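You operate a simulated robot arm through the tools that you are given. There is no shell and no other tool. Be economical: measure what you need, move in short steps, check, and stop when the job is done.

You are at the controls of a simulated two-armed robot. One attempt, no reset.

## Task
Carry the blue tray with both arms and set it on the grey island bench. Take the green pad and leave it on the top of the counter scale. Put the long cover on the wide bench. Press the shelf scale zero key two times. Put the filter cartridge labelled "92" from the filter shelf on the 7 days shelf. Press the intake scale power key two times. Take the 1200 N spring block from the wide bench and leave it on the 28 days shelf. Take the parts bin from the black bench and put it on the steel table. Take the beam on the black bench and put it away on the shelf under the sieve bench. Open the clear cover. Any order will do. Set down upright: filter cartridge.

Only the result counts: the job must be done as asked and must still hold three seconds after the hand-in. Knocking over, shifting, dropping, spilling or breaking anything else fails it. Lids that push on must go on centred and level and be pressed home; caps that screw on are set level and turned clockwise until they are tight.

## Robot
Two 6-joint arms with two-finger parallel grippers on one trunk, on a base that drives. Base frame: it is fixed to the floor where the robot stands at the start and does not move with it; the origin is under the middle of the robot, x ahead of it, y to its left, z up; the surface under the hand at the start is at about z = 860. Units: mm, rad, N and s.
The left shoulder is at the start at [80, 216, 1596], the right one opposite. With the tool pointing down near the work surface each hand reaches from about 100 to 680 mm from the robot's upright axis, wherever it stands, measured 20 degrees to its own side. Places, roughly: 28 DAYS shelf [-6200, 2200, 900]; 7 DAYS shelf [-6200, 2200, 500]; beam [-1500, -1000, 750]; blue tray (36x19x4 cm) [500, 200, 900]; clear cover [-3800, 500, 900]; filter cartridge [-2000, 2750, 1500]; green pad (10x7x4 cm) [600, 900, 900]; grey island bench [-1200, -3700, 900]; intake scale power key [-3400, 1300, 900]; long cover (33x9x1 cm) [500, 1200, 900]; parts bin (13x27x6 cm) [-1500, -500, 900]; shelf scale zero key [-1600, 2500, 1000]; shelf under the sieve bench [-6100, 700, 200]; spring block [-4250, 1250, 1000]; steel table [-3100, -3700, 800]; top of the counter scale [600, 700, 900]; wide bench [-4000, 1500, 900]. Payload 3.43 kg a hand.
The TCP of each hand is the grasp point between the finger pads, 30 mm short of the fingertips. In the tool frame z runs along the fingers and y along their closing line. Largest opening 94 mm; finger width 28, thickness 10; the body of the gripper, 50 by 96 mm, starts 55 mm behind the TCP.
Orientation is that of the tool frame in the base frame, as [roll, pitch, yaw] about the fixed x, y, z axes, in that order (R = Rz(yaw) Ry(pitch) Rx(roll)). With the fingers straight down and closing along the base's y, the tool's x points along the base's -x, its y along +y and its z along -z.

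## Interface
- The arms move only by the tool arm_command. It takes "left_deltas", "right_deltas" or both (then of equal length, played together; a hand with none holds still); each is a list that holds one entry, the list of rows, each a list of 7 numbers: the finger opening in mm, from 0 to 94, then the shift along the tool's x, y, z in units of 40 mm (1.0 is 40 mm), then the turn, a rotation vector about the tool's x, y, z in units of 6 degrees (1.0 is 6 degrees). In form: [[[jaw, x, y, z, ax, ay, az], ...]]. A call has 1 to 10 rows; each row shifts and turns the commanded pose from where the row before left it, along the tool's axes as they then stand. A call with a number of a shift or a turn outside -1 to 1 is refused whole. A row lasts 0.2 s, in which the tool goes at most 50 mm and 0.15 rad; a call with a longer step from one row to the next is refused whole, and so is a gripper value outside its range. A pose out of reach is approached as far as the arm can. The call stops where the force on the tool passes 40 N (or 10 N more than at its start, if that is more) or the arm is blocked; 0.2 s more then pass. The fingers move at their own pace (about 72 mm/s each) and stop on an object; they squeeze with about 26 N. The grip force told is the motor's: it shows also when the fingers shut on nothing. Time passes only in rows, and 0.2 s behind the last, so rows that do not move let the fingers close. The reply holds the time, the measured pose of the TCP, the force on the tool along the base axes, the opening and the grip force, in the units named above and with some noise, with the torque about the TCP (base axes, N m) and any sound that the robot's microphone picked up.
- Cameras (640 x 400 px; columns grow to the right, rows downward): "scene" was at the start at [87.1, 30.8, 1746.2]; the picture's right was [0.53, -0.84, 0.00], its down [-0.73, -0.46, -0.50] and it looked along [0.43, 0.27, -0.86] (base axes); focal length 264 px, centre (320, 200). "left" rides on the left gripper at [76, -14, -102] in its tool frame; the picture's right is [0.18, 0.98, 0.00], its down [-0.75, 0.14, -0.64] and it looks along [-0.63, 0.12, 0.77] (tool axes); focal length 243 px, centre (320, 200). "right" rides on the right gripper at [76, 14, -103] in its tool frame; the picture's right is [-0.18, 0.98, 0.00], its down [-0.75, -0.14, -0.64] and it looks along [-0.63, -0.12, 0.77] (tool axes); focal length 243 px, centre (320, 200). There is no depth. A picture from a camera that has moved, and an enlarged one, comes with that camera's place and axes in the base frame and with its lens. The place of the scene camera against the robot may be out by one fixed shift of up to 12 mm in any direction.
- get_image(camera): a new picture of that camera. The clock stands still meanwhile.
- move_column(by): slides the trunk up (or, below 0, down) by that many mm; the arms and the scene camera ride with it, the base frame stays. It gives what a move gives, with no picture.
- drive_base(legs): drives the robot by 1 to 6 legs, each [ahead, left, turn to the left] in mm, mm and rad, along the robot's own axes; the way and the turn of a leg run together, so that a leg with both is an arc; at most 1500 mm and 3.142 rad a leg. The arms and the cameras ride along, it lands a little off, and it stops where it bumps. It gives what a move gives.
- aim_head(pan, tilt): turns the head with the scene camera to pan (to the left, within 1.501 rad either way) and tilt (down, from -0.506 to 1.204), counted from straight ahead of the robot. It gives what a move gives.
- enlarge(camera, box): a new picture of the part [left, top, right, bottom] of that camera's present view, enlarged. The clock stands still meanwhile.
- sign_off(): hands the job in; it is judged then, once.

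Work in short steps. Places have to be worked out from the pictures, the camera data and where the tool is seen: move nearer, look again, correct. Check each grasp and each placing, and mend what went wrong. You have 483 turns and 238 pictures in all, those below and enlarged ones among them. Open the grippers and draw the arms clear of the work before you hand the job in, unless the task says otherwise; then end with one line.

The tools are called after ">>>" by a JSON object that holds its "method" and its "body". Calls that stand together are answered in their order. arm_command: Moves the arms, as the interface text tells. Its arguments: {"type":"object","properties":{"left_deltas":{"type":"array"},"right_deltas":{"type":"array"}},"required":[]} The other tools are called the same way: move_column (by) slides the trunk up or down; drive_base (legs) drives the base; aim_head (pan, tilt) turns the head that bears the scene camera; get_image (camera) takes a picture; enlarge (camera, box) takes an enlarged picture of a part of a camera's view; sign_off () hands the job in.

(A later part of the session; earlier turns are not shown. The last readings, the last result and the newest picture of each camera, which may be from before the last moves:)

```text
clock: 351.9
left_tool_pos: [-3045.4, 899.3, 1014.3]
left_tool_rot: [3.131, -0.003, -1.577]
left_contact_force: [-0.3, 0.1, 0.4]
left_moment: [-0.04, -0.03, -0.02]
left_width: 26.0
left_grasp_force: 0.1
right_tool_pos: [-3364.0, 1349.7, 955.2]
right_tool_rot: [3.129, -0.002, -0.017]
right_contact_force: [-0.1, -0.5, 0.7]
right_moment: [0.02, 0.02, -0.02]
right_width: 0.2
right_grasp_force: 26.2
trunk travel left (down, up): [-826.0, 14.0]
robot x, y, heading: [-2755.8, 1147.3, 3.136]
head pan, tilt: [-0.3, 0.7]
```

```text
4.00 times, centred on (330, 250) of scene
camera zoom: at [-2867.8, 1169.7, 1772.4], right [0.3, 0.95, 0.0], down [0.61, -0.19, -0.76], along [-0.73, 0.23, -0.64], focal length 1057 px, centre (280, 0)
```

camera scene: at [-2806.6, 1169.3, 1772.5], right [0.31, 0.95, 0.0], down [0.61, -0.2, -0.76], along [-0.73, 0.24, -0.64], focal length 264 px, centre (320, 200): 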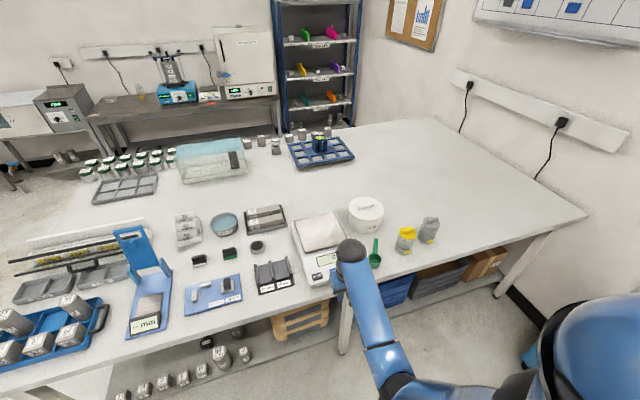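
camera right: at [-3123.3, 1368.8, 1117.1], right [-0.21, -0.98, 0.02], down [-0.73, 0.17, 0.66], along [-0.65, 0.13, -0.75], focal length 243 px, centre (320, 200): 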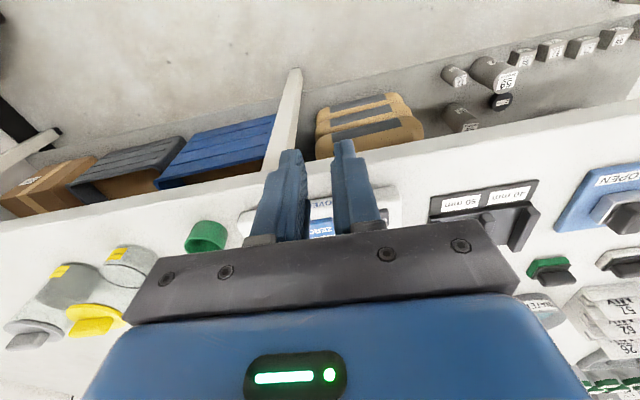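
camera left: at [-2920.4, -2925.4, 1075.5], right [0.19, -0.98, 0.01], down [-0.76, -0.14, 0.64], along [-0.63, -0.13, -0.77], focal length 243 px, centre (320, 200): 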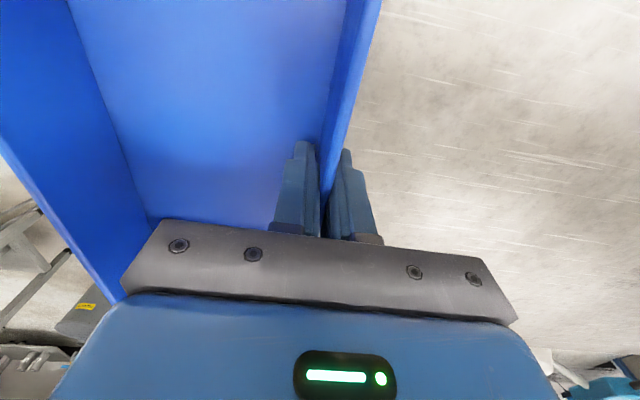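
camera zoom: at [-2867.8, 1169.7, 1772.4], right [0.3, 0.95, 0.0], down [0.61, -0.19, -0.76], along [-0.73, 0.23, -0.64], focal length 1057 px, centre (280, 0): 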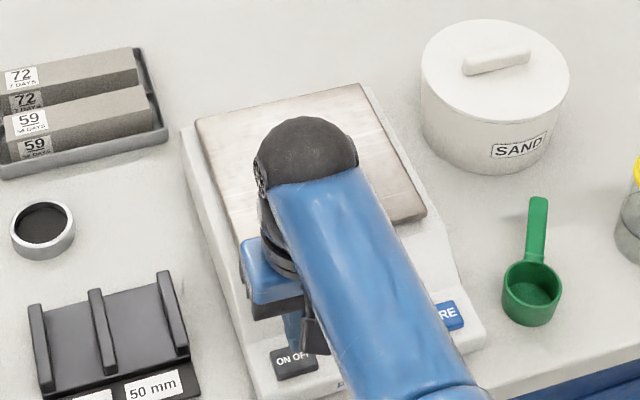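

Tips are nearly over the key; correct by (+7, −5) and press down in small steps.

>>> {"method": "arm_command", "body": {"right_deltas": [[[0, 0.17, 0.12, 0, 0, 0, 0], [0, 0, 0, 0.25, 0, 0, 0], [0, 0, 0, 0.1, 0, 0, 0], [0, 0, 0, 0.05, 0, 0, 0]]]}}

```text
clock: 352.9
left_tool_pos: [-3045.3, 897.5, 1015.2]
left_tool_rot: [3.13, -0.003, -1.575]
left_contact_force: [0.3, 0.0, -0.5]
left_moment: [-0.06, -0.02, 0.06]
left_width: 26.0
left_grasp_force: 0.0
right_tool_pos: [-3353.6, 1342.7, 940.5]
right_tool_rot: [3.13, -0.003, -0.017]
right_contact_force: [0.6, 0.0, -0.4]
right_moment: [0.04, 0.02, -0.04]
right_width: 0.0
right_grasp_force: 26.1
trunk travel left (down, up): [-826.0, 14.0]
robot x, y, heading: [-2752.0, 1150.3, 3.14]
head pan, tilt: [-0.3, 0.7]
```

>>> {"method": "arm_command", "body": {"right_deltas": [[[0, 0, 0, 0.06, 0, 0, 0], [0, 0, 0, 0.06, 0, 0, 0], [0, 0, 0, 0.05, 0, 0, 0]]]}}

```text
clock: 353.7
left_tool_pos: [-3043.2, 897.6, 1013.7]
left_tool_rot: [3.131, -0.002, -1.575]
left_contact_force: [-0.2, -0.1, -0.6]
left_moment: [0.02, -0.01, 0.03]
left_width: 26.3
left_grasp_force: 0.3
right_tool_pos: [-3353.9, 1343.7, 932.9]
right_tool_rot: [3.13, -0.003, -0.016]
right_contact_force: [0.1, 0.7, 0.4]
right_moment: [-0.02, 0.01, -0.01]
right_width: 0.1
right_grasp_force: 26.0
trunk travel left (down, up): [-826.0, 14.0]
robot x, y, heading: [-2754.5, 1145.8, 3.136]
head pan, tilt: [-0.3, 0.7]
```

>>> {"method": "arm_command", "body": {"right_deltas": [[[0, 0, 0, 0.06, 0, 0, 0], [0, 0, 0, 0.06, 0, 0, 0]]]}}

>>> {"method": "enlarge", "body": {"camera": "right", "box": [200, 100, 480, 280]}}

```text
clock: 354.3
left_tool_pos: [-3043.9, 896.2, 1015.0]
left_tool_rot: [3.132, -0.004, -1.576]
left_contact_force: [-0.2, 0.3, -0.4]
left_moment: [-0.01, 0.0, 0.0]
left_width: 26.1
left_grasp_force: 0.1
right_tool_pos: [-3353.1, 1344.4, 928.9]
right_tool_rot: [3.128, 0.001, -0.015]
right_contact_force: [0.4, 0.3, 1.8]
right_moment: [0.01, 0.05, -0.03]
right_width: 0.1
right_grasp_force: 25.9
trunk travel left (down, up): [-826.0, 14.0]
robot x, y, heading: [-2754.1, 1147.6, 3.134]
head pan, tilt: [-0.3, 0.7]
```

```text
2.22 times, centred on (340, 190) of right
camera zoom: at [-3278.4, 1329.9, 1032.6], right [-0.2, -0.98, 0.01], down [-0.75, 0.16, 0.64], along [-0.63, 0.12, -0.77], focal length 539 px, centre (276, 222)
```

zoom: 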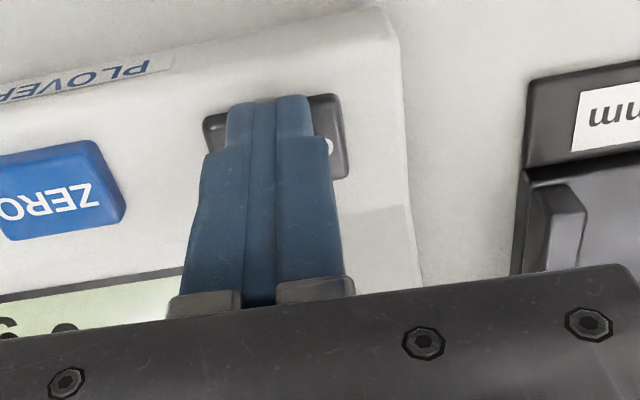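

First contact at tips ≈ 899. Press 4 mm and release.

>>> {"method": "arm_command", "body": {"right_deltas": [[[0, 0, 0, 0.05, 0, 0, 0], [0, 0, 0, 0.05, 0, 0, 0], [0, 0, 0, 0, 0, 0, 0]]]}}

>>> {"method": "enlarge", "body": {"camera": "right", "box": [200, 100, 480, 280]}}

```text
clock: 355.1
left_tool_pos: [-3043.1, 898.4, 1014.4]
left_tool_rot: [3.129, -0.003, -1.576]
left_contact_force: [0.0, -0.4, -0.5]
left_moment: [0.04, 0.0, 0.01]
left_width: 26.1
left_grasp_force: 0.1
right_tool_pos: [-3354.1, 1343.6, 925.8]
right_tool_rot: [3.13, 0.001, -0.019]
right_contact_force: [-1.2, 0.8, 9.6]
right_moment: [0.03, 0.04, 0.0]
right_width: 0.0
right_grasp_force: 26.5
trunk travel left (down, up): [-826.0, 14.0]
robot x, y, heading: [-2755.2, 1148.4, 3.142]
head pan, tilt: [-0.3, 0.7]
heard: click
```

```text
2.22 times, centred on (340, 190) of right
camera zoom: at [-3278.3, 1329.8, 1029.1], right [-0.2, -0.98, 0.01], down [-0.75, 0.16, 0.64], along [-0.63, 0.12, -0.77], focal length 539 px, centre (276, 222)
```

zoom: 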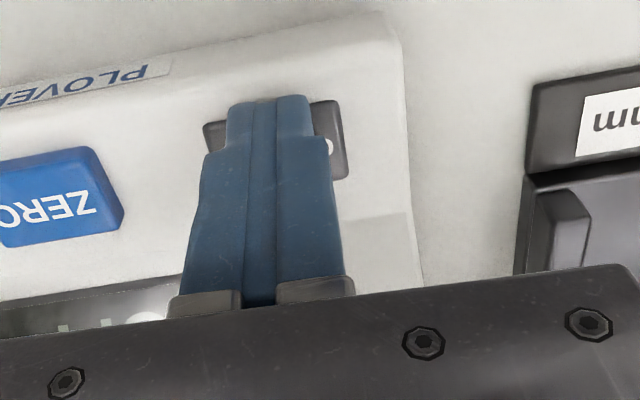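

Heard a click, display off: press one done. Lift 12 mm, wait, and press a second time.

>>> {"method": "arm_command", "body": {"right_deltas": [[[0, 0, 0, -0.3, 0, 0, 0], [0, 0, 0, 0, 0, 0, 0], [0, 0, 0, 0, 0, 0, 0]]]}}

>>> {"method": "arm_command", "body": {"right_deltas": [[[0, 0, 0, 0.2, 0, 0, 0], [0, 0, 0, 0.05, 0, 0, 0], [0, 0, 0, 0.05, 0, 0, 0], [0, 0, 0, 0, 0, 0, 0]]]}}

>>> {"method": "enlarge", "body": {"camera": "right", "box": [200, 100, 480, 280]}}

```text
clock: 355.9
left_tool_pos: [-3042.7, 898.1, 1014.3]
left_tool_rot: [3.131, -0.003, -1.577]
left_contact_force: [0.0, 0.2, 0.9]
left_moment: [0.01, 0.0, 0.02]
left_width: 26.1
left_grasp_force: 0.1
right_tool_pos: [-3353.2, 1342.9, 936.2]
right_tool_rot: [3.132, -0.004, -0.016]
right_contact_force: [0.3, 0.1, 0.9]
right_moment: [-0.01, 0.01, -0.04]
right_width: 0.0
right_grasp_force: 26.4
trunk travel left (down, up): [-826.0, 14.0]
robot x, y, heading: [-2753.0, 1153.1, 3.138]
head pan, tilt: [-0.3, 0.7]
```

```text
clock: 356.9
left_tool_pos: [-3042.9, 897.2, 1014.4]
left_tool_rot: [3.13, -0.004, -1.576]
left_contact_force: [-0.5, -0.3, 0.5]
left_moment: [-0.04, 0.01, 0.0]
left_width: 26.1
left_grasp_force: 0.1
right_tool_pos: [-3354.6, 1343.9, 926.3]
right_tool_rot: [3.128, 0.0, -0.018]
right_contact_force: [-0.2, 1.3, 8.7]
right_moment: [0.07, 0.05, -0.03]
right_width: 0.0
right_grasp_force: 25.6
trunk travel left (down, up): [-826.0, 14.0]
robot x, y, heading: [-2752.7, 1149.0, 3.138]
head pan, tilt: [-0.3, 0.7]
heard: click
```

```text
2.22 times, centred on (340, 190) of right
camera zoom: at [-3278.6, 1329.9, 1029.2], right [-0.2, -0.98, 0.01], down [-0.75, 0.16, 0.64], along [-0.63, 0.12, -0.77], focal length 539 px, centre (276, 222)
```

zoom: 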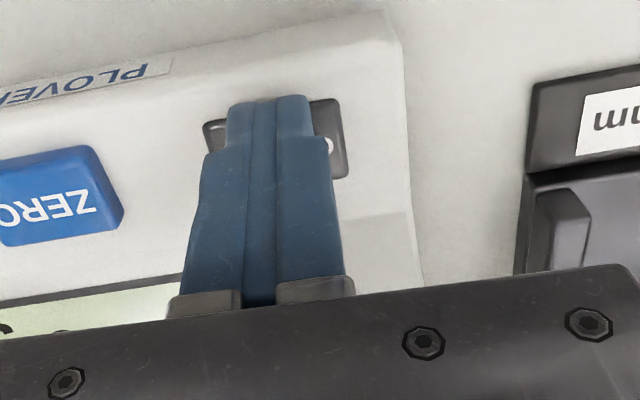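

Second click, display on again. Lift the hand, back off, turn to face +y and look at the wall shelves.

>>> {"method": "arm_command", "body": {"right_deltas": [[[0, 0, 0, -0.9, 0, 0, 0], [0, 0, 0, -0.9, 0, 0, 0], [0, 0, 0, -0.4, 0, 0, 0]]]}}

>>> {"method": "drive_base", "body": {"legs": [[-350, 0, 0], [0, 0, -1.567], [250, 0, 0]]}}

>>> {"method": "aim_head", "body": {"pan": -0.4, "tilt": 0.3}}

>>> {"method": "get_image", "body": {"camera": "scene"}}

```text
clock: 357.7
left_tool_pos: [-3043.8, 897.7, 1014.9]
left_tool_rot: [3.131, -0.004, -1.576]
left_contact_force: [-0.7, 0.2, 0.7]
left_moment: [0.0, -0.01, -0.01]
left_width: 26.0
left_grasp_force: 0.1
right_tool_pos: [-3353.6, 1344.9, 1010.6]
right_tool_rot: [3.128, -0.004, -0.016]
right_contact_force: [-0.2, 0.8, -0.3]
right_moment: [0.02, 0.01, 0.0]
right_width: 0.1
right_grasp_force: 26.0
trunk travel left (down, up): [-826.0, 14.0]
robot x, y, heading: [-2755.9, 1149.4, 3.13]
head pan, tilt: [-0.3, 0.7]
```

```text
clock: 365.2
left_tool_pos: [-2652.5, 1674.0, 1016.2]
left_tool_rot: [3.127, -0.003, 3.137]
left_contact_force: [0.5, -0.1, 0.0]
left_moment: [0.02, 0.0, 0.04]
left_width: 25.9
left_grasp_force: 0.0
right_tool_pos: [-2204.8, 1983.1, 1013.3]
right_tool_rot: [3.129, 0.001, -1.591]
right_contact_force: [0.4, -1.0, -0.2]
right_moment: [0.04, 0.03, 0.04]
right_width: 0.0
right_grasp_force: 25.8
trunk travel left (down, up): [-826.0, 14.0]
robot x, y, heading: [-2403.0, 1390.2, 1.559]
head pan, tilt: [-0.3, 0.7]
```

```text
clock: 366.1
left_tool_pos: [-2650.9, 1678.2, 1014.3]
left_tool_rot: [3.133, -0.003, 3.134]
left_contact_force: [-0.3, -0.5, 0.3]
left_moment: [0.02, 0.0, -0.01]
left_width: 26.0
left_grasp_force: 0.1
right_tool_pos: [-2204.9, 1987.1, 1011.3]
right_tool_rot: [3.13, -0.003, -1.59]
right_contact_force: [-0.1, 0.6, -0.7]
right_moment: [0.0, 0.02, 0.0]
right_width: 0.1
right_grasp_force: 26.1
trunk travel left (down, up): [-826.0, 14.0]
robot x, y, heading: [-2400.0, 1389.0, 1.564]
head pan, tilt: [-0.4, 0.3]
```

```text
102 pictures are left
camera scene: at [-2364.2, 1501.0, 1808.4], right [0.92, -0.4, 0.0], down [-0.12, -0.27, -0.95], along [0.38, 0.88, -0.3], focal length 264 px, centre (320, 200)
```

scene: 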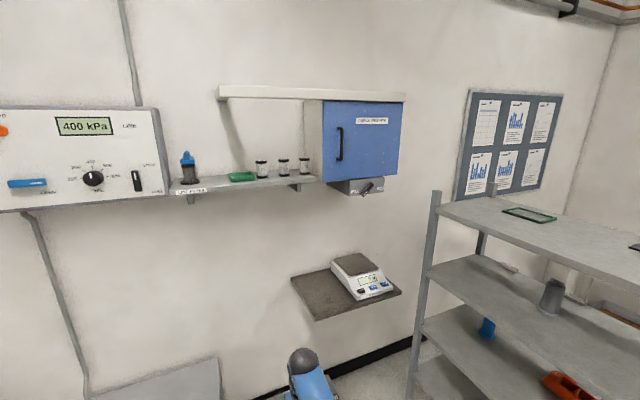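

>>> {"method": "enlarge", "body": {"camera": "scene", "box": [165, 135, 325, 215]}}

>>> {"method": "enlarge", "body": {"camera": "scene", "box": [280, 240, 420, 330]}}

```text
4.00 times, centred on (245, 175) of scene
camera zoom: at [-2364.2, 1501.0, 1808.4], right [0.92, -0.4, 0.0], down [-0.12, -0.27, -0.95], along [0.38, 0.88, -0.3], focal length 1057 px, centre (620, 300)
```

zoom: 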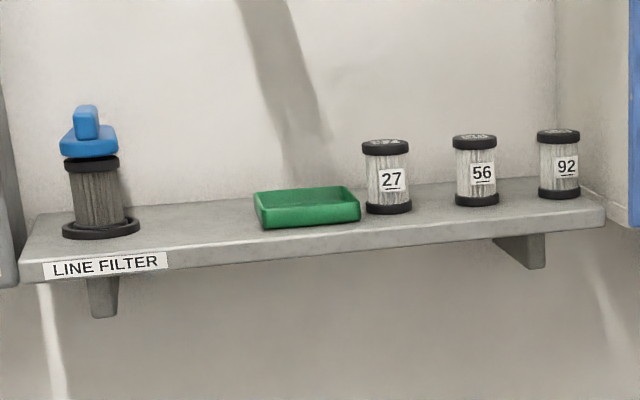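

```text
4.44 times, centred on (350, 285) of scene
camera zoom: at [-2364.2, 1501.0, 1808.4], right [0.92, -0.4, 0.0], down [-0.12, -0.27, -0.95], along [0.38, 0.88, -0.3], focal length 1174 px, centre (187, -178)
```

zoom: 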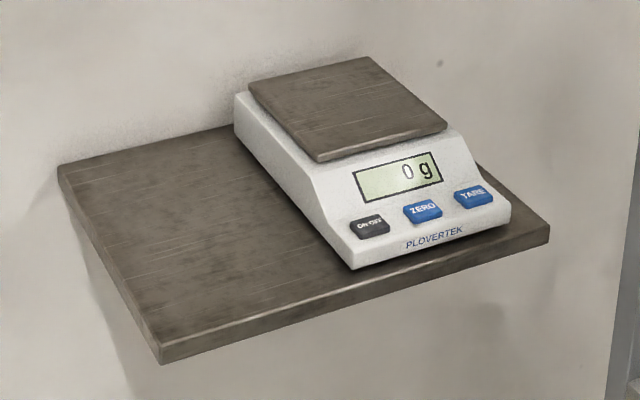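

Cartridge "92" is the rightmost, only ~10 mm from the blue cabinet. First the shelf scale: ZERO key near (−1673, 2436, ~990). Retract the right hand and drive in front of the scale shelf.

>>> {"method": "arm_command", "body": {"right_deltas": [[[0, 0.9, 0, 0, 0, 0, 0], [0, 0.9, 0, 0, 0, 0, 0], [0, 0.9, 0, 0, 0, 0, 0], [0, 0.9, 0, 0, 0, 0, 0], [0, 0.9, 0, 0, 0, 0, 0]]]}}

>>> {"method": "drive_base", "body": {"legs": [[450, 0, 0.007], [0, -525, 0]]}}

>>> {"method": "aim_head", "body": {"pan": -0.2, "tilt": 0.7}}

>>> {"method": "get_image", "body": {"camera": "scene"}}

>>> {"method": "get_image", "body": {"camera": "right"}}

```text
clock: 367.2
left_tool_pos: [-2651.2, 1674.7, 1014.4]
left_tool_rot: [3.128, -0.003, 3.135]
left_contact_force: [0.5, -0.3, 0.3]
left_moment: [0.02, 0.0, 0.0]
left_width: 26.1
left_grasp_force: 0.1
right_tool_pos: [-2206.7, 1805.2, 1014.1]
right_tool_rot: [3.13, 0.001, -1.589]
right_contact_force: [0.6, 0.1, 1.0]
right_moment: [0.0, -0.01, 0.01]
right_width: 0.0
right_grasp_force: 26.4
trunk travel left (down, up): [-826.0, 14.0]
robot x, y, heading: [-2398.5, 1388.3, 1.559]
head pan, tilt: [-0.4, 0.3]
```

```text
clock: 372.6
left_tool_pos: [-2133.0, 2129.0, 1014.1]
left_tool_rot: [3.131, -0.001, 3.133]
left_contact_force: [-0.9, 0.1, 0.4]
left_moment: [0.01, -0.02, -0.02]
left_width: 26.2
left_grasp_force: 0.2
right_tool_pos: [-1690.0, 2257.5, 1013.6]
right_tool_rot: [3.131, 0.0, -1.592]
right_contact_force: [-0.3, 0.9, -0.9]
right_moment: [0.0, 0.02, 0.02]
right_width: 0.0
right_grasp_force: 26.4
trunk travel left (down, up): [-826.0, 14.0]
robot x, y, heading: [-1881.5, 1841.6, 1.562]
head pan, tilt: [-0.4, 0.3]
```

```text
clock: 373.5
left_tool_pos: [-2132.8, 2127.7, 1014.1]
left_tool_rot: [3.13, -0.005, 3.133]
left_contact_force: [-0.4, 0.3, 0.2]
left_moment: [-0.01, 0.03, 0.02]
left_width: 26.0
left_grasp_force: 0.1
right_tool_pos: [-1687.7, 2257.8, 1012.3]
right_tool_rot: [3.13, -0.003, -1.592]
right_contact_force: [0.5, 0.2, 0.0]
right_moment: [-0.02, 0.02, -0.01]
right_width: 0.0
right_grasp_force: 26.1
trunk travel left (down, up): [-826.0, 14.0]
robot x, y, heading: [-1880.3, 1842.3, 1.56]
head pan, tilt: [-0.201, 0.7]
```

```text
99 pictures are left
camera scene: at [-1863.7, 1948.4, 1772.5], right [0.98, -0.21, 0.0], down [-0.14, -0.63, -0.77], along [0.16, 0.75, -0.64], focal length 264 px, centre (320, 200)
```

scene: 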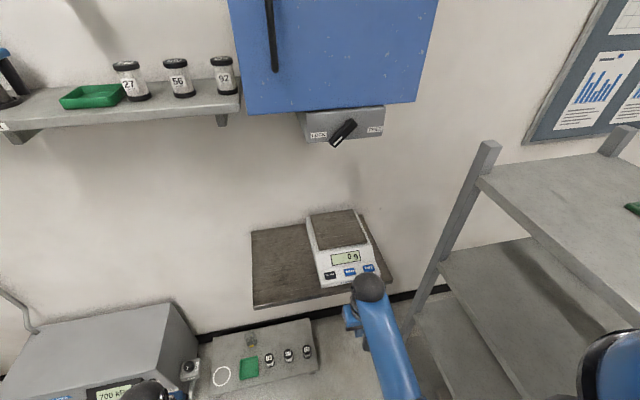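

```text
98 pictures are left
camera right: at [-1702.4, 2182.9, 1115.6], right [-0.98, 0.2, 0.01], down [0.16, 0.75, 0.64], along [0.12, 0.63, -0.77], focal length 243 px, centre (320, 200)
```

right: 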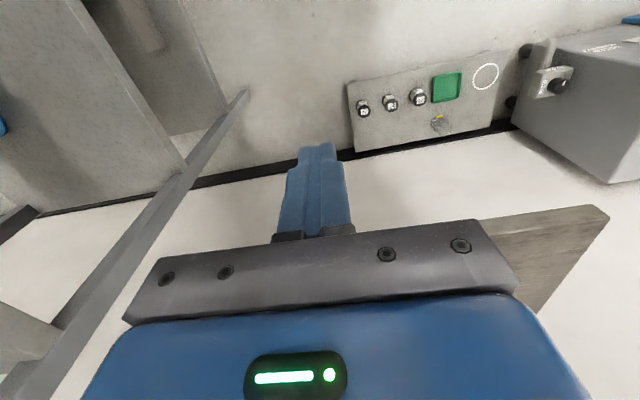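

Triangulated ZERO key ≈ (−1642, 2475, 964). Drive 170 ahead, shift the right hand +x, and look.

>>> {"method": "drive_base", "body": {"legs": [[170, 0, 0.01]]}}

>>> {"method": "arm_command", "body": {"right_deltas": [[[0, 0, -0.4, 0, 0, 0, 0], [0, 0, -0.2, 0, 0, 0, 0]]]}}

>>> {"method": "enlarge", "body": {"camera": "right", "box": [200, 80, 480, 260]}}

>>> {"method": "enlarge", "body": {"camera": "scene", "box": [280, 220, 440, 340]}}

```text
clock: 374.9
left_tool_pos: [-2135.7, 2293.4, 1015.3]
left_tool_rot: [3.129, -0.004, -3.138]
left_contact_force: [0.1, -0.4, 0.7]
left_moment: [0.01, -0.02, 0.03]
left_width: 26.2
left_grasp_force: 0.1
right_tool_pos: [-1692.8, 2428.6, 1013.2]
right_tool_rot: [3.13, -0.001, -1.577]
right_contact_force: [-0.6, -0.4, 0.9]
right_moment: [0.03, 0.02, 0.01]
right_width: 0.0
right_grasp_force: 26.2
trunk travel left (down, up): [-826.0, 14.0]
robot x, y, heading: [-1880.6, 2009.4, 1.572]
head pan, tilt: [-0.201, 0.7]
```

```text
clock: 375.6
left_tool_pos: [-2135.2, 2295.9, 1013.5]
left_tool_rot: [3.129, -0.003, -3.135]
left_contact_force: [-0.7, 0.6, 0.1]
left_moment: [0.03, 0.02, 0.02]
left_width: 26.1
left_grasp_force: 0.1
right_tool_pos: [-1668.5, 2429.8, 1011.6]
right_tool_rot: [3.13, -0.003, -1.577]
right_contact_force: [-0.3, -0.6, 0.4]
right_moment: [-0.03, 0.01, 0.03]
right_width: 0.1
right_grasp_force: 26.5
trunk travel left (down, up): [-826.0, 14.0]
robot x, y, heading: [-1887.2, 2013.5, 1.573]
head pan, tilt: [-0.201, 0.7]
```

```text
2.22 times, centred on (340, 170) of right
camera zoom: at [-1682.1, 2353.7, 1115.3], right [-0.98, 0.19, 0.01], down [0.15, 0.75, 0.64], along [0.11, 0.63, -0.77], focal length 539 px, centre (276, 267)
```

zoom: 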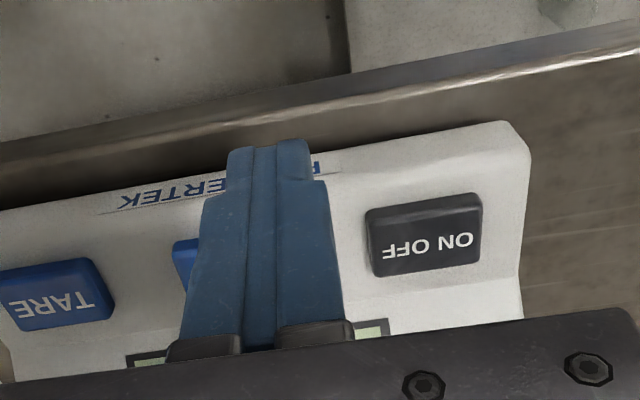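

```text
3.33 times, centred on (360, 280) of scene
camera zoom: at [-1864.8, 2116.9, 1772.7], right [0.98, -0.2, 0.0], down [-0.13, -0.63, -0.77], along [0.15, 0.75, -0.64], focal length 881 px, centre (187, -67)
```

zoom: 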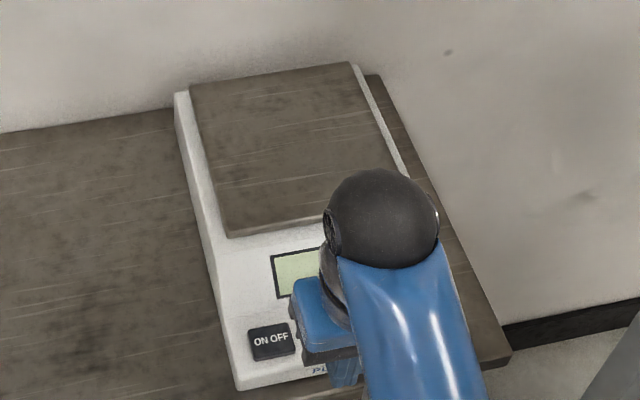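

ZERO lies midway between ON/OFF and TARE: (−1645, 2474, ~964). Move above it and approach.

>>> {"method": "arm_command", "body": {"right_deltas": [[[0, 0, -0.59, -0.2, 0, 0, 0], [0, -0.55, 0, 0, 0, 0, 0], [0, -0.55, 0, 0, 0, 0, 0], [0, 0, 0, 0.3, 0, 0, 0]]]}}

>>> {"method": "enlarge", "body": {"camera": "right", "box": [200, 80, 480, 260]}}

```text
clock: 376.6
left_tool_pos: [-2134.8, 2296.7, 1014.1]
left_tool_rot: [3.131, -0.003, -3.136]
left_contact_force: [0.4, -0.9, 1.5]
left_moment: [0.02, 0.03, 0.0]
left_width: 26.0
left_grasp_force: 0.2
right_tool_pos: [-1644.7, 2476.3, 1006.8]
right_tool_rot: [3.127, -0.003, -1.579]
right_contact_force: [0.4, -1.2, 0.4]
right_moment: [0.01, 0.02, 0.0]
right_width: 0.2
right_grasp_force: 25.5
trunk travel left (down, up): [-826.0, 14.0]
robot x, y, heading: [-1883.0, 2011.6, 1.575]
head pan, tilt: [-0.201, 0.7]
```

```text
2.22 times, centred on (340, 170) of right
camera zoom: at [-1659.0, 2400.6, 1110.1], right [-0.98, 0.19, 0.01], down [0.15, 0.75, 0.64], along [0.11, 0.63, -0.77], focal length 539 px, centre (276, 267)
```

zoom: 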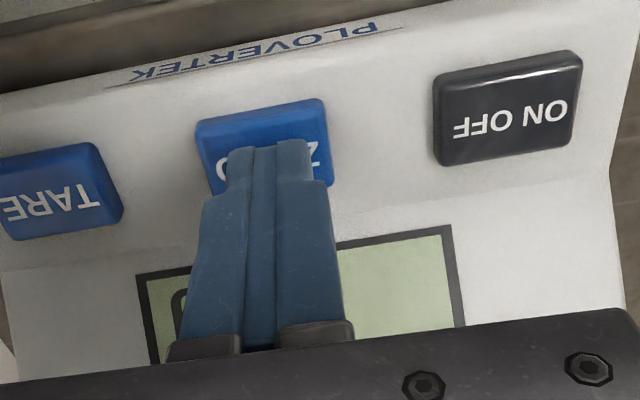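

Aligned. Descend in small steps until contact.

>>> {"method": "arm_command", "body": {"right_deltas": [[[0, 0, 0, 0.12, 0, 0, 0], [0, 0, 0, 0.06, 0, 0, 0], [0, 0, 0, 0.06, 0, 0, 0], [0, 0, 0, 0.06, 0, 0, 0]]]}}

```text
clock: 377.6
left_tool_pos: [-2136.1, 2297.5, 1013.8]
left_tool_rot: [3.131, -0.004, -3.136]
left_contact_force: [-0.4, -0.7, -0.9]
left_moment: [0.0, 0.0, 0.02]
left_width: 26.1
left_grasp_force: 0.1
right_tool_pos: [-1645.4, 2475.0, 995.6]
right_tool_rot: [3.13, -0.004, -1.578]
right_contact_force: [0.0, -0.4, 1.3]
right_moment: [-0.02, 0.01, 0.0]
right_width: 0.1
right_grasp_force: 25.8
trunk travel left (down, up): [-826.0, 14.0]
robot x, y, heading: [-1879.7, 2010.8, 1.576]
head pan, tilt: [-0.201, 0.7]
```

>>> {"method": "arm_command", "body": {"right_deltas": [[[0, 0, 0, 0.06, 0, 0, 0], [0, 0, 0, 0.06, 0, 0, 0], [0, 0, 0, 0, 0, 0, 0]]]}}

```text
clock: 378.4
left_tool_pos: [-2136.2, 2296.9, 1014.6]
left_tool_rot: [3.132, -0.004, -3.137]
left_contact_force: [0.5, -0.1, -0.7]
left_moment: [0.03, -0.02, 0.02]
left_width: 26.3
left_grasp_force: 0.1
right_tool_pos: [-1645.9, 2476.5, 991.0]
right_tool_rot: [3.129, -0.002, -1.579]
right_contact_force: [0.1, 0.9, 0.6]
right_moment: [0.02, 0.02, -0.03]
right_width: 0.1
right_grasp_force: 25.8
trunk travel left (down, up): [-826.0, 14.0]
robot x, y, heading: [-1881.4, 2009.0, 1.571]
head pan, tilt: [-0.201, 0.7]
```

>>> {"method": "arm_command", "body": {"right_deltas": [[[0, 0, 0, 0.06, 0, 0, 0], [0, 0, 0, 0.06, 0, 0, 0], [0, 0, 0, 0.05, 0, 0, 0]]]}}

```text
clock: 379.1
left_tool_pos: [-2135.1, 2296.4, 1014.8]
left_tool_rot: [3.13, -0.003, -3.135]
left_contact_force: [-0.4, 0.3, 0.3]
left_moment: [-0.01, 0.01, 0.01]
left_width: 26.2
left_grasp_force: 0.0
right_tool_pos: [-1645.9, 2474.9, 984.9]
right_tool_rot: [3.129, 0.0, -1.578]
right_contact_force: [1.5, 1.1, 13.8]
right_moment: [0.04, -0.04, 0.01]
right_width: 0.0
right_grasp_force: 25.5
trunk travel left (down, up): [-826.0, 14.0]
robot x, y, heading: [-1883.3, 2013.5, 1.575]
head pan, tilt: [-0.201, 0.7]
heard: click
```

One click (13.8 N). Release, pause, and press a second time.

>>> {"method": "arm_command", "body": {"right_deltas": [[[0, 0, 0, -0.35, 0, 0, 0], [0, 0, 0, 0, 0, 0, 0], [0, 0, 0, 0, 0, 0, 0]]]}}

>>> {"method": "arm_command", "body": {"right_deltas": [[[0, 0, 0, 0.24, 0, 0, 0], [0, 0, 0, 0.06, 0, 0, 0], [0, 0, 0, 0.05, 0, 0, 0], [0, 0, 0, 0, 0, 0, 0]]]}}

```text
clock: 379.9
left_tool_pos: [-2134.8, 2295.7, 1014.3]
left_tool_rot: [3.131, -0.003, -3.137]
left_contact_force: [0.5, -0.2, 0.1]
left_moment: [-0.02, 0.02, 0.0]
left_width: 26.1
left_grasp_force: 0.0
right_tool_pos: [-1646.2, 2475.1, 997.5]
right_tool_rot: [3.131, -0.003, -1.578]
right_contact_force: [0.0, 0.0, 0.1]
right_moment: [-0.01, 0.0, -0.03]
right_width: 0.0
right_grasp_force: 25.7
trunk travel left (down, up): [-826.0, 14.0]
robot x, y, heading: [-1882.6, 2008.7, 1.573]
head pan, tilt: [-0.201, 0.7]
```

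```text
clock: 380.9
left_tool_pos: [-2136.0, 2295.7, 1014.4]
left_tool_rot: [3.13, -0.005, -3.136]
left_contact_force: [0.5, 0.5, 0.4]
left_moment: [0.0, 0.03, 0.0]
left_width: 25.9
left_grasp_force: 0.0
right_tool_pos: [-1645.6, 2474.7, 985.5]
right_tool_rot: [3.128, 0.001, -1.578]
right_contact_force: [2.6, 4.3, 13.6]
right_moment: [0.11, -0.14, 0.01]
right_width: 0.0
right_grasp_force: 26.1
trunk travel left (down, up): [-826.0, 14.0]
robot x, y, heading: [-1884.1, 2012.0, 1.572]
head pan, tilt: [-0.201, 0.7]
heard: click
```

Second click heard. Raise and retract the right hand, then look at cartridge 92 and the gap to the cabinet.

>>> {"method": "arm_command", "body": {"right_deltas": [[[0, 0, 0, -0.8, 0, 0, 0], [40, 0.7, 0, 0, 0, 0, 0], [40, 0.9, 0, 0, 0, 0, 0], [40, 0.9, 0, 0, 0, 0, 0]]]}}

>>> {"method": "aim_head", "body": {"pan": 0.1, "tilt": 0.15}}

>>> {"method": "get_image", "body": {"camera": "scene"}}

>>> {"method": "enlarge", "body": {"camera": "scene", "box": [220, 150, 380, 270]}}

```text
clock: 381.9
left_tool_pos: [-2135.0, 2294.7, 1014.2]
left_tool_rot: [3.132, -0.004, -3.135]
left_contact_force: [-0.4, 0.2, 0.6]
left_moment: [0.0, -0.02, 0.0]
left_width: 25.9
left_grasp_force: 0.1
right_tool_pos: [-1645.5, 2374.0, 1016.8]
right_tool_rot: [3.13, -0.002, -1.579]
right_contact_force: [0.7, -0.2, 0.9]
right_moment: [-0.02, -0.01, 0.01]
right_width: 39.9
right_grasp_force: 0.0
trunk travel left (down, up): [-826.0, 14.0]
robot x, y, heading: [-1885.1, 2012.1, 1.573]
head pan, tilt: [-0.201, 0.7]
```

```text
clock: 382.9
left_tool_pos: [-2134.2, 2297.5, 1014.0]
left_tool_rot: [3.133, -0.003, -3.135]
left_contact_force: [0.0, 0.6, 0.3]
left_moment: [-0.01, 0.02, 0.0]
left_width: 25.9
left_grasp_force: 0.1
right_tool_pos: [-1644.9, 2375.0, 1016.3]
right_tool_rot: [3.131, -0.004, -1.579]
right_contact_force: [-0.7, 0.7, 0.5]
right_moment: [-0.01, 0.02, 0.01]
right_width: 39.6
right_grasp_force: 0.0
trunk travel left (down, up): [-826.0, 14.0]
robot x, y, heading: [-1882.5, 2011.4, 1.575]
head pan, tilt: [0.099, 0.15]
```

```text
94 pictures are left
camera scene: at [-1891.4, 2129.2, 1822.5], right [0.99, 0.1, 0.0], down [0.02, -0.15, -0.99], along [-0.1, 0.98, -0.15], focal length 264 px, centre (320, 200)
```

scene: 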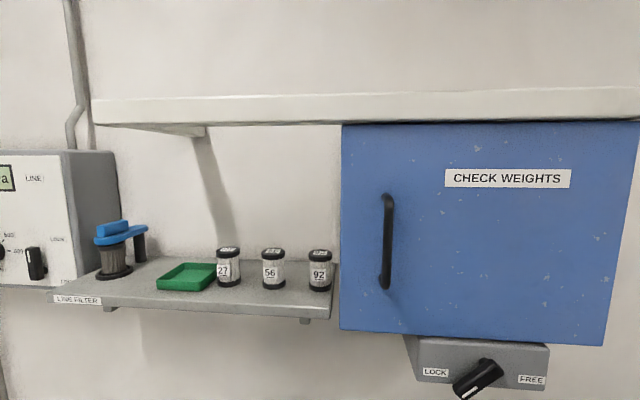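

```text
3.33 times, centred on (300, 210) of scene
camera zoom: at [-1891.4, 2129.2, 1822.5], right [0.99, 0.1, 0.0], down [0.02, -0.15, -0.99], along [-0.1, 0.98, -0.15], focal length 881 px, centre (387, 167)
```

zoom: 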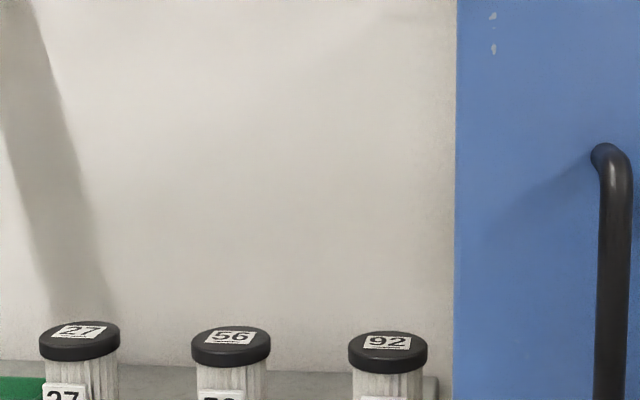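

From the front: cartridge centre x≈−1949 (radius 28), cabinet left face x≈−1902, neighbour "56" at x≈−2061. I'll use the right hand horizontally with centre x≈−1957, jaw ~80. First back off to (−2165, 1690) and raise/tilt the right hand there.

>>> {"method": "drive_base", "body": {"legs": [[-320, 0, -0.004], [0, 282, 0]]}}

>>> {"method": "arm_command", "body": {"right_deltas": [[[80, -0.9, 0, 0, 0, 0, 0], [80, -0.9, 0, 0, 0, 0, 0], [80, -0.9, 0, 0, 0, -1, 0], [80, -0.9, 0, 0, 0, -1, 0], [80, 0, 0, 0, 0, -1, 0], [80, 0, 0, 0, 0, -1, 0], [80, 0, 0, 0, 0, -1, 0], [80, 0, 0, 0, 0, -1, 0], [80, 0, 0, 0, 0, -1, 0], [80, 0, 0, 0, 0, -1, 0]]]}}

>>> {"method": "arm_command", "body": {"right_deltas": [[[80, 0, 0, 0, 0, -1, 0], [80, 0, 0, 0, 0, -1, 0], [80, 0, 0, 0, 0, -1, 0], [80, 0, 0, 0, 0, -1, 0], [80, 0, 0, 0, 0, -1, 0], [80, 0, 0, 0, 0, -1, 0], [80, 0, 0, 0, 0, -1, 0], [80, -1, 0, 0.25, 0, 0, 0], [80, -1, 0, 0.25, 0, 0, 0], [80, -1, 0, 0.25, 0, 0, 0]]]}}

>>> {"method": "arm_command", "body": {"right_deltas": [[[80, -1, 0, 0.25, 0, 0, 0], [80, -1, 0, 0.25, 0, 0, 0], [80, -1, 0, 0.25, 0, 0, 0], [80, -1, 0, 0.25, 0, 0, 0], [80, -1, 0, 0.25, 0, 0, 0], [80, -1, 0, 0.25, 0, 0, 0], [80, -1, 0, 0.25, 0, 0, 0], [80, -1, 0, 0.25, 0, 0, 0], [80, -1, 0, 0.25, 0, 0, 0], [80, -1, 0, 0.25, 0, 0, 0]]]}}

```text
clock: 386.6
left_tool_pos: [-2406.3, 1975.8, 1013.8]
left_tool_rot: [3.13, -0.007, -3.141]
left_contact_force: [0.1, -0.2, -0.6]
left_moment: [0.01, 0.05, -0.01]
left_width: 25.8
left_grasp_force: 0.1
right_tool_pos: [-1916.7, 2054.0, 1015.5]
right_tool_rot: [3.126, -0.003, -1.58]
right_contact_force: [0.4, -0.3, 0.8]
right_moment: [0.03, 0.05, 0.06]
right_width: 40.1
right_grasp_force: 0.0
trunk travel left (down, up): [-826.0, 14.0]
robot x, y, heading: [-2157.7, 1691.3, 1.57]
head pan, tilt: [0.099, 0.15]
```

```text
clock: 388.8
left_tool_pos: [-2409.9, 1975.3, 1014.2]
left_tool_rot: [3.131, -0.002, -3.139]
left_contact_force: [-0.3, -0.4, -0.3]
left_moment: [0.01, -0.03, 0.03]
left_width: 26.1
left_grasp_force: 0.1
right_tool_pos: [-1917.5, 2198.1, 1020.6]
right_tool_rot: [3.123, 0.838, -1.595]
right_contact_force: [0.3, -0.2, 0.7]
right_moment: [-0.02, -0.01, 0.01]
right_width: 80.1
right_grasp_force: 0.0
trunk travel left (down, up): [-826.0, 14.0]
robot x, y, heading: [-2160.0, 1689.4, 1.571]
head pan, tilt: [0.099, 0.15]
```

```text
clock: 391.0
left_tool_pos: [-2410.3, 1976.6, 1013.6]
left_tool_rot: [3.133, -0.003, -3.141]
left_contact_force: [0.7, 0.5, -0.2]
left_moment: [0.02, 0.02, 0.02]
left_width: 26.2
left_grasp_force: 0.1
right_tool_pos: [-1924.3, 2241.8, 1133.9]
right_tool_rot: [3.012, 1.425, -1.668]
right_contact_force: [-0.4, -0.4, -0.3]
right_moment: [0.02, 0.02, -0.01]
right_width: 79.9
right_grasp_force: 0.1
right hand out of reach, approached as far as the arm can: row 6, 7
trunk travel left (down, up): [-826.0, 14.0]
robot x, y, heading: [-2155.9, 1690.1, 1.568]
head pan, tilt: [0.099, 0.15]
```

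```text
clock: 393.2
left_tool_pos: [-2409.8, 1977.6, 1014.3]
left_tool_rot: [3.132, -0.002, -3.14]
left_contact_force: [0.2, -0.4, -0.4]
left_moment: [0.0, 0.02, -0.03]
left_width: 26.0
left_grasp_force: 0.1
right_tool_pos: [-1922.1, 2401.2, 1514.3]
right_tool_rot: [3.012, 1.426, -1.669]
right_contact_force: [-0.2, 0.2, -0.3]
right_moment: [0.0, 0.02, 0.03]
right_width: 80.0
right_grasp_force: 0.0
trunk travel left (down, up): [-826.0, 14.0]
robot x, y, heading: [-2158.4, 1686.9, 1.567]
head pan, tilt: [0.099, 0.15]
```

Hand is horizontal (8° nose-down) at (−1922, 2401, 1514). Raise 60, shift 35 left, and look with scene and wrist cameras.

>>> {"method": "arm_command", "body": {"right_deltas": [[[80, -0.8, 0.44, 0, 0, 0, 0], [80, -0.75, 0.44, 0, 0, 0, 0]]]}}

>>> {"method": "get_image", "body": {"camera": "right"}}

>>> {"method": "aim_head", "body": {"pan": -0.2, "tilt": 0.2}}

>>> {"method": "get_image", "body": {"camera": "scene"}}

```text
clock: 393.8
left_tool_pos: [-2410.6, 1977.2, 1013.9]
left_tool_rot: [3.131, -0.002, -3.14]
left_contact_force: [0.1, 0.6, 0.0]
left_moment: [0.02, -0.03, -0.01]
left_width: 25.9
left_grasp_force: 0.1
right_tool_pos: [-1959.5, 2410.0, 1575.5]
right_tool_rot: [3.018, 1.428, -1.662]
right_contact_force: [-1.2, -0.5, 0.4]
right_moment: [0.02, 0.03, -0.01]
right_width: 80.2
right_grasp_force: 0.1
trunk travel left (down, up): [-826.0, 14.0]
robot x, y, heading: [-2152.5, 1691.1, 1.571]
head pan, tilt: [0.099, 0.15]
```

```text
92 pictures are left
camera right: at [-1972.1, 2297.3, 1516.9], right [-0.98, 0.0, 0.2], down [0.17, -0.52, 0.83], along [0.1, 0.85, 0.51], focal length 243 px, centre (320, 200)
```

right: 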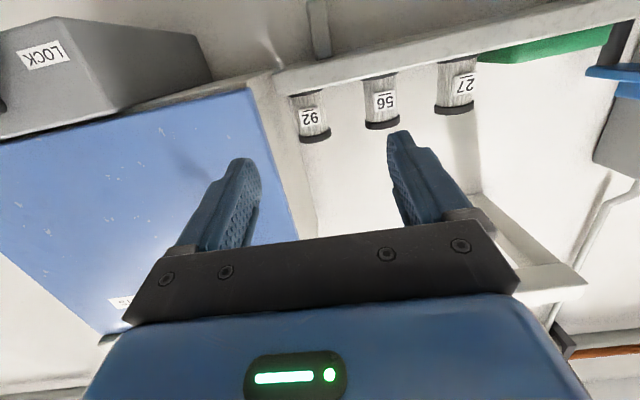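

```text
clock: 394.6
left_tool_pos: [-2410.2, 1976.0, 1012.9]
left_tool_rot: [3.13, -0.005, -3.14]
left_contact_force: [0.0, -0.7, -0.3]
left_moment: [-0.01, 0.02, 0.01]
left_width: 26.1
left_grasp_force: 0.1
right_tool_pos: [-1958.5, 2409.2, 1575.8]
right_tool_rot: [3.012, 1.429, -1.669]
right_contact_force: [0.6, -0.2, 0.3]
right_moment: [0.02, 0.02, -0.01]
right_width: 80.1
right_grasp_force: 0.1
trunk travel left (down, up): [-826.0, 14.0]
robot x, y, heading: [-2156.1, 1688.9, 1.573]
head pan, tilt: [-0.201, 0.201]
```

```text
91 pictures are left
camera scene: at [-2139.2, 1807.3, 1817.9], right [0.98, -0.2, 0.0], down [-0.04, -0.2, -0.98], along [0.19, 0.96, -0.2], focal length 264 px, centre (320, 200)
```

scene: 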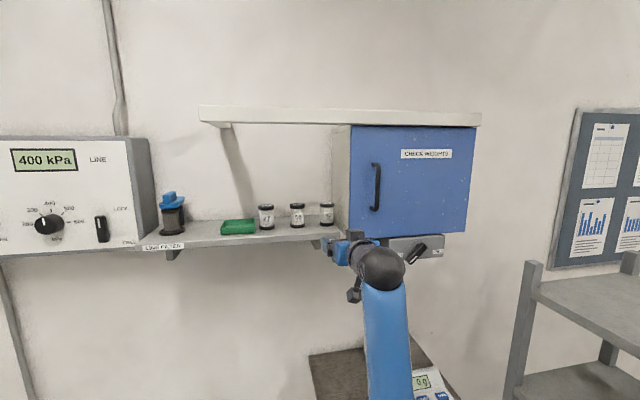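

Triangulating both cameras: cartridge 92 centre ≈ (−1943, 2653), z 1562–1632; cabinet face x≈−1888, gap ~28 mm – enough for a straight approach. Adjust height and side, drive 150 ahead, and look.

>>> {"method": "arm_command", "body": {"right_deltas": [[[74, -0.55, -0.35, 0, 0, 0, 0]]]}}

>>> {"method": "drive_base", "body": {"legs": [[150, 0, 0]]}}

>>> {"method": "get_image", "body": {"camera": "right"}}

>>> {"method": "enlarge", "body": {"camera": "scene", "box": [240, 160, 400, 280]}}

```text
clock: 395.0
left_tool_pos: [-2409.2, 1977.1, 1013.4]
left_tool_rot: [3.131, -0.005, -3.139]
left_contact_force: [-0.2, 0.7, 0.1]
left_moment: [-0.01, 0.02, 0.03]
left_width: 26.0
left_grasp_force: 0.0
right_tool_pos: [-1942.0, 2412.1, 1597.2]
right_tool_rot: [3.002, 1.427, -1.675]
right_contact_force: [0.2, -0.5, 0.0]
right_moment: [0.0, 0.01, -0.03]
right_width: 74.4
right_grasp_force: 0.1
trunk travel left (down, up): [-826.0, 14.0]
robot x, y, heading: [-2155.9, 1689.7, 1.568]
head pan, tilt: [-0.201, 0.201]
```

```text
clock: 396.2
left_tool_pos: [-2407.1, 2084.2, 1014.2]
left_tool_rot: [3.132, -0.006, 3.139]
left_contact_force: [0.0, 0.7, -0.1]
left_moment: [-0.01, -0.04, -0.01]
left_width: 25.8
left_grasp_force: 0.0
right_tool_pos: [-1936.9, 2509.8, 1597.1]
right_tool_rot: [2.973, 1.419, -1.719]
right_contact_force: [-0.4, -12.0, -1.8]
right_moment: [0.06, 0.03, -0.5]
right_width: 73.7
right_grasp_force: 0.0
trunk travel left (down, up): [-826.0, 14.0]
robot x, y, heading: [-2156.7, 1798.8, 1.568]
head pan, tilt: [-0.201, 0.201]
stopped in leg 1: the force on the tool passed its limit at 215 N (the readings are from after the stop); the commanded pose is now the measured one
```

```text
90 pictures are left
camera right: at [-1950.6, 2397.9, 1537.7], right [-0.98, 0.01, 0.21], down [0.17, -0.52, 0.84], along [0.12, 0.85, 0.51], focal length 243 px, centre (320, 200)
```

right: 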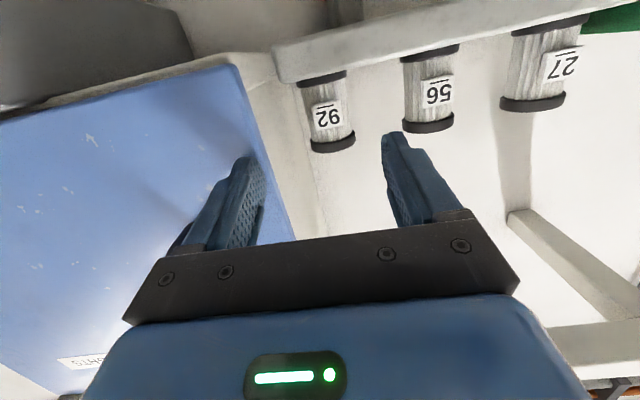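

```text
3.33 times, centred on (320, 220) of scene
camera zoom: at [-2134.7, 1914.0, 1817.7], right [0.98, -0.2, 0.0], down [-0.04, -0.2, -0.98], along [0.2, 0.96, -0.2], focal length 881 px, centre (320, 133)
```

zoom: 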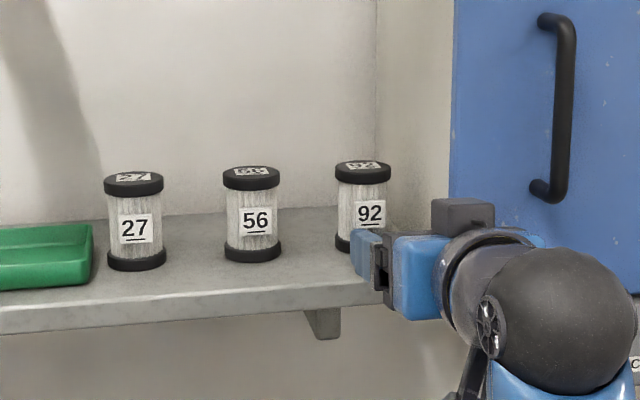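

The right finger bumped the cabinet front (y≈2540, left face x≈−1902). Re-measured: cartridge 92 at (−1945, 2640), diameter ≈46–48, mid z≈1588, so a ~19 mm gap. I back off and yaw the hand ~10° to the right with hand centre x≈−1955, jaws 64.

>>> {"method": "drive_base", "body": {"legs": [[-110, 0, 0]]}}

>>> {"method": "arm_command", "body": {"right_deltas": [[[64, 0, 0, 0, 1, 0, 0], [64, 0, 0, 0, 0.9, 0, 0], [64, 0.17, 0.45, 0, 0, 0, 0], [64, 0, 0, 0, 0, 0, 0]]]}}

>>> {"method": "get_image", "body": {"camera": "right"}}

>>> {"method": "enlarge", "body": {"camera": "scene", "box": [240, 160, 400, 280]}}

```text
clock: 397.4
left_tool_pos: [-2409.8, 1980.7, 1010.7]
left_tool_rot: [3.137, -0.004, -3.14]
left_contact_force: [0.2, 0.3, -0.3]
left_moment: [-0.02, -0.01, -0.04]
left_width: 26.2
left_grasp_force: 0.0
right_tool_pos: [-1941.7, 2410.6, 1592.7]
right_tool_rot: [2.993, 1.413, -1.7]
right_contact_force: [-0.2, 0.4, 0.1]
right_moment: [0.04, 0.01, -0.03]
right_width: 73.8
right_grasp_force: 0.0
trunk travel left (down, up): [-826.0, 14.0]
robot x, y, heading: [-2158.2, 1686.0, 1.569]
head pan, tilt: [-0.201, 0.201]
```

```text
clock: 398.4
left_tool_pos: [-2410.1, 1973.5, 1015.3]
left_tool_rot: [3.128, -0.003, -3.141]
left_contact_force: [-0.4, 0.0, 0.4]
left_moment: [0.01, 0.01, 0.03]
left_width: 25.9
left_grasp_force: 0.1
right_tool_pos: [-1957.0, 2400.1, 1593.4]
right_tool_rot: [-3.107, 1.422, -1.714]
right_contact_force: [-0.6, -0.3, 0.2]
right_moment: [-0.03, 0.0, 0.0]
right_width: 64.2
right_grasp_force: 0.0
trunk travel left (down, up): [-826.0, 14.0]
robot x, y, heading: [-2160.8, 1689.2, 1.564]
head pan, tilt: [-0.201, 0.201]
```

```text
88 pictures are left
camera right: at [-1992.1, 2292.2, 1533.1], right [-0.96, 0.2, 0.18], down [0.04, -0.54, 0.84], along [0.26, 0.82, 0.51], focal length 243 px, centre (320, 200)
```

right: 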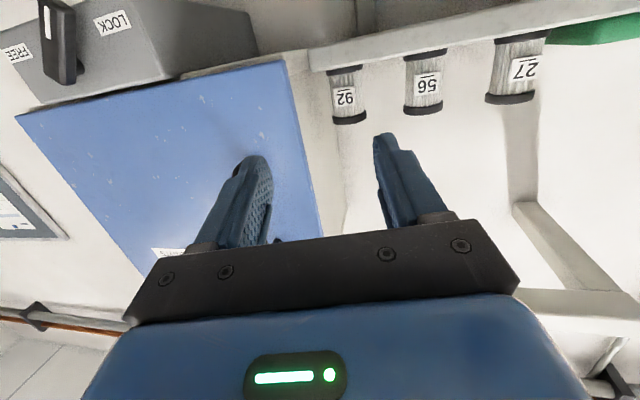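

```text
3.33 times, centred on (320, 220) of scene
camera zoom: at [-2137.8, 1799.1, 1818.2], right [0.98, -0.2, 0.0], down [-0.04, -0.19, -0.98], along [0.2, 0.96, -0.2], focal length 881 px, centre (320, 133)
```

zoom: 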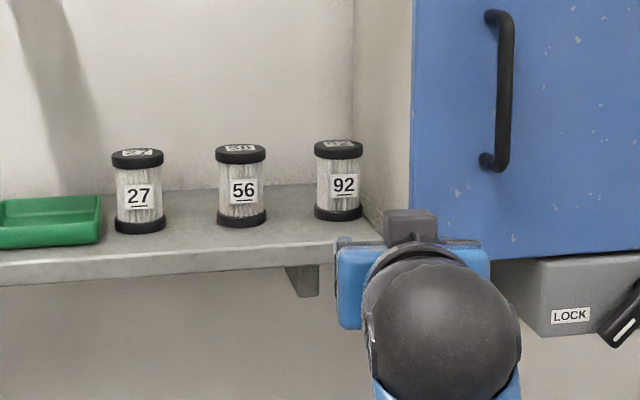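

Consistent: cartridge at (−1947, 2640), cabinet edge x≈−1905. Drive 130 ahead and check clearance.

>>> {"method": "drive_base", "body": {"legs": [[130, 0, 0]]}}

>>> {"method": "get_image", "body": {"camera": "right"}}

```text
clock: 399.7
left_tool_pos: [-2410.3, 2098.9, 1015.8]
left_tool_rot: [3.123, -0.003, 3.142]
left_contact_force: [-0.1, -0.4, -0.8]
left_moment: [0.03, -0.02, -0.01]
left_width: 25.8
left_grasp_force: 0.0
right_tool_pos: [-1959.2, 2524.9, 1593.1]
right_tool_rot: [-3.106, 1.425, -1.711]
right_contact_force: [0.1, -1.0, 0.1]
right_moment: [-0.01, 0.0, 0.01]
right_width: 63.9
right_grasp_force: 0.0
trunk travel left (down, up): [-826.0, 14.0]
robot x, y, heading: [-2157.7, 1813.5, 1.571]
head pan, tilt: [-0.201, 0.201]
```

```text
86 pictures are left
camera right: at [-1993.3, 2418.0, 1534.9], right [-0.96, 0.2, 0.18], down [0.04, -0.54, 0.84], along [0.26, 0.82, 0.51], focal length 243 px, centre (320, 200)
```

right: 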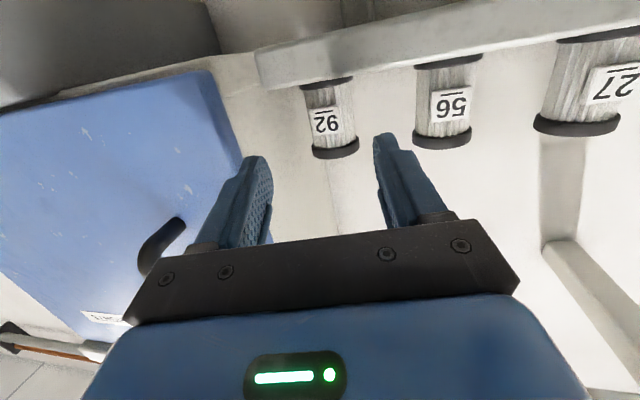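

Clear on both sides. Advance 92 mm straight in +y with the arm.

>>> {"method": "arm_command", "body": {"right_deltas": [[[64, -0.055, 0.1, 0.56, 0, 0, 0], [64, -0.055, 0.1, 0.56, 0, 0, 0], [64, -0.055, 0.1, 0.56, 0, 0, 0], [64, -0.055, 0.1, 0.56, 0, 0, 0]]]}}

>>> {"method": "get_image", "body": {"camera": "right"}}

>>> {"method": "enlarge", "body": {"camera": "scene", "box": [240, 160, 400, 280]}}

```text
clock: 400.7
left_tool_pos: [-2408.9, 2105.1, 1014.5]
left_tool_rot: [3.131, -0.005, -3.139]
left_contact_force: [-0.3, 0.2, 0.7]
left_moment: [-0.01, 0.01, 0.0]
left_width: 26.1
left_grasp_force: 0.0
right_tool_pos: [-1961.2, 2630.0, 1583.4]
right_tool_rot: [-3.101, 1.42, -1.705]
right_contact_force: [0.0, 0.6, 0.1]
right_moment: [0.03, -0.01, -0.02]
right_width: 64.0
right_grasp_force: 0.0
trunk travel left (down, up): [-826.0, 14.0]
robot x, y, heading: [-2156.2, 1816.5, 1.568]
head pan, tilt: [-0.201, 0.201]
```

```text
85 pictures are left
camera right: at [-1993.6, 2520.7, 1524.4], right [-0.96, 0.2, 0.18], down [0.04, -0.54, 0.84], along [0.26, 0.82, 0.51], focal length 243 px, centre (320, 200)
```

right: 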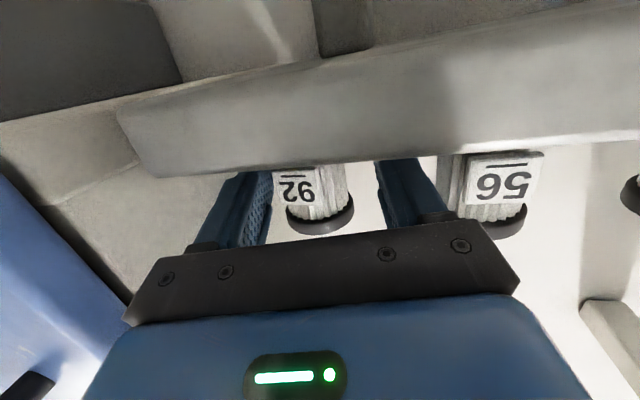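

```text
3.33 times, centred on (320, 220) of scene
camera zoom: at [-2138.4, 1936.2, 1817.6], right [0.98, -0.2, 0.0], down [-0.04, -0.2, -0.98], along [0.2, 0.96, -0.2], focal length 881 px, centre (320, 133)
```

zoom: 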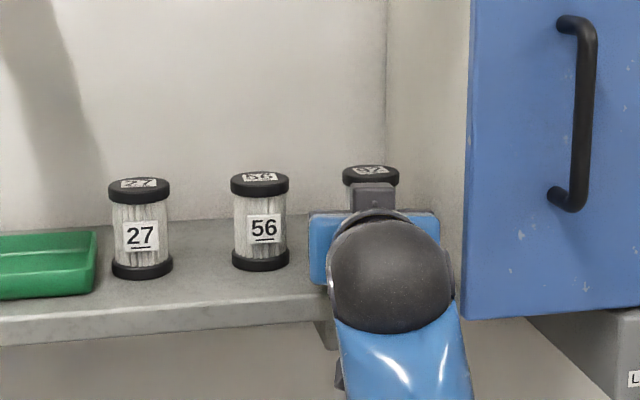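

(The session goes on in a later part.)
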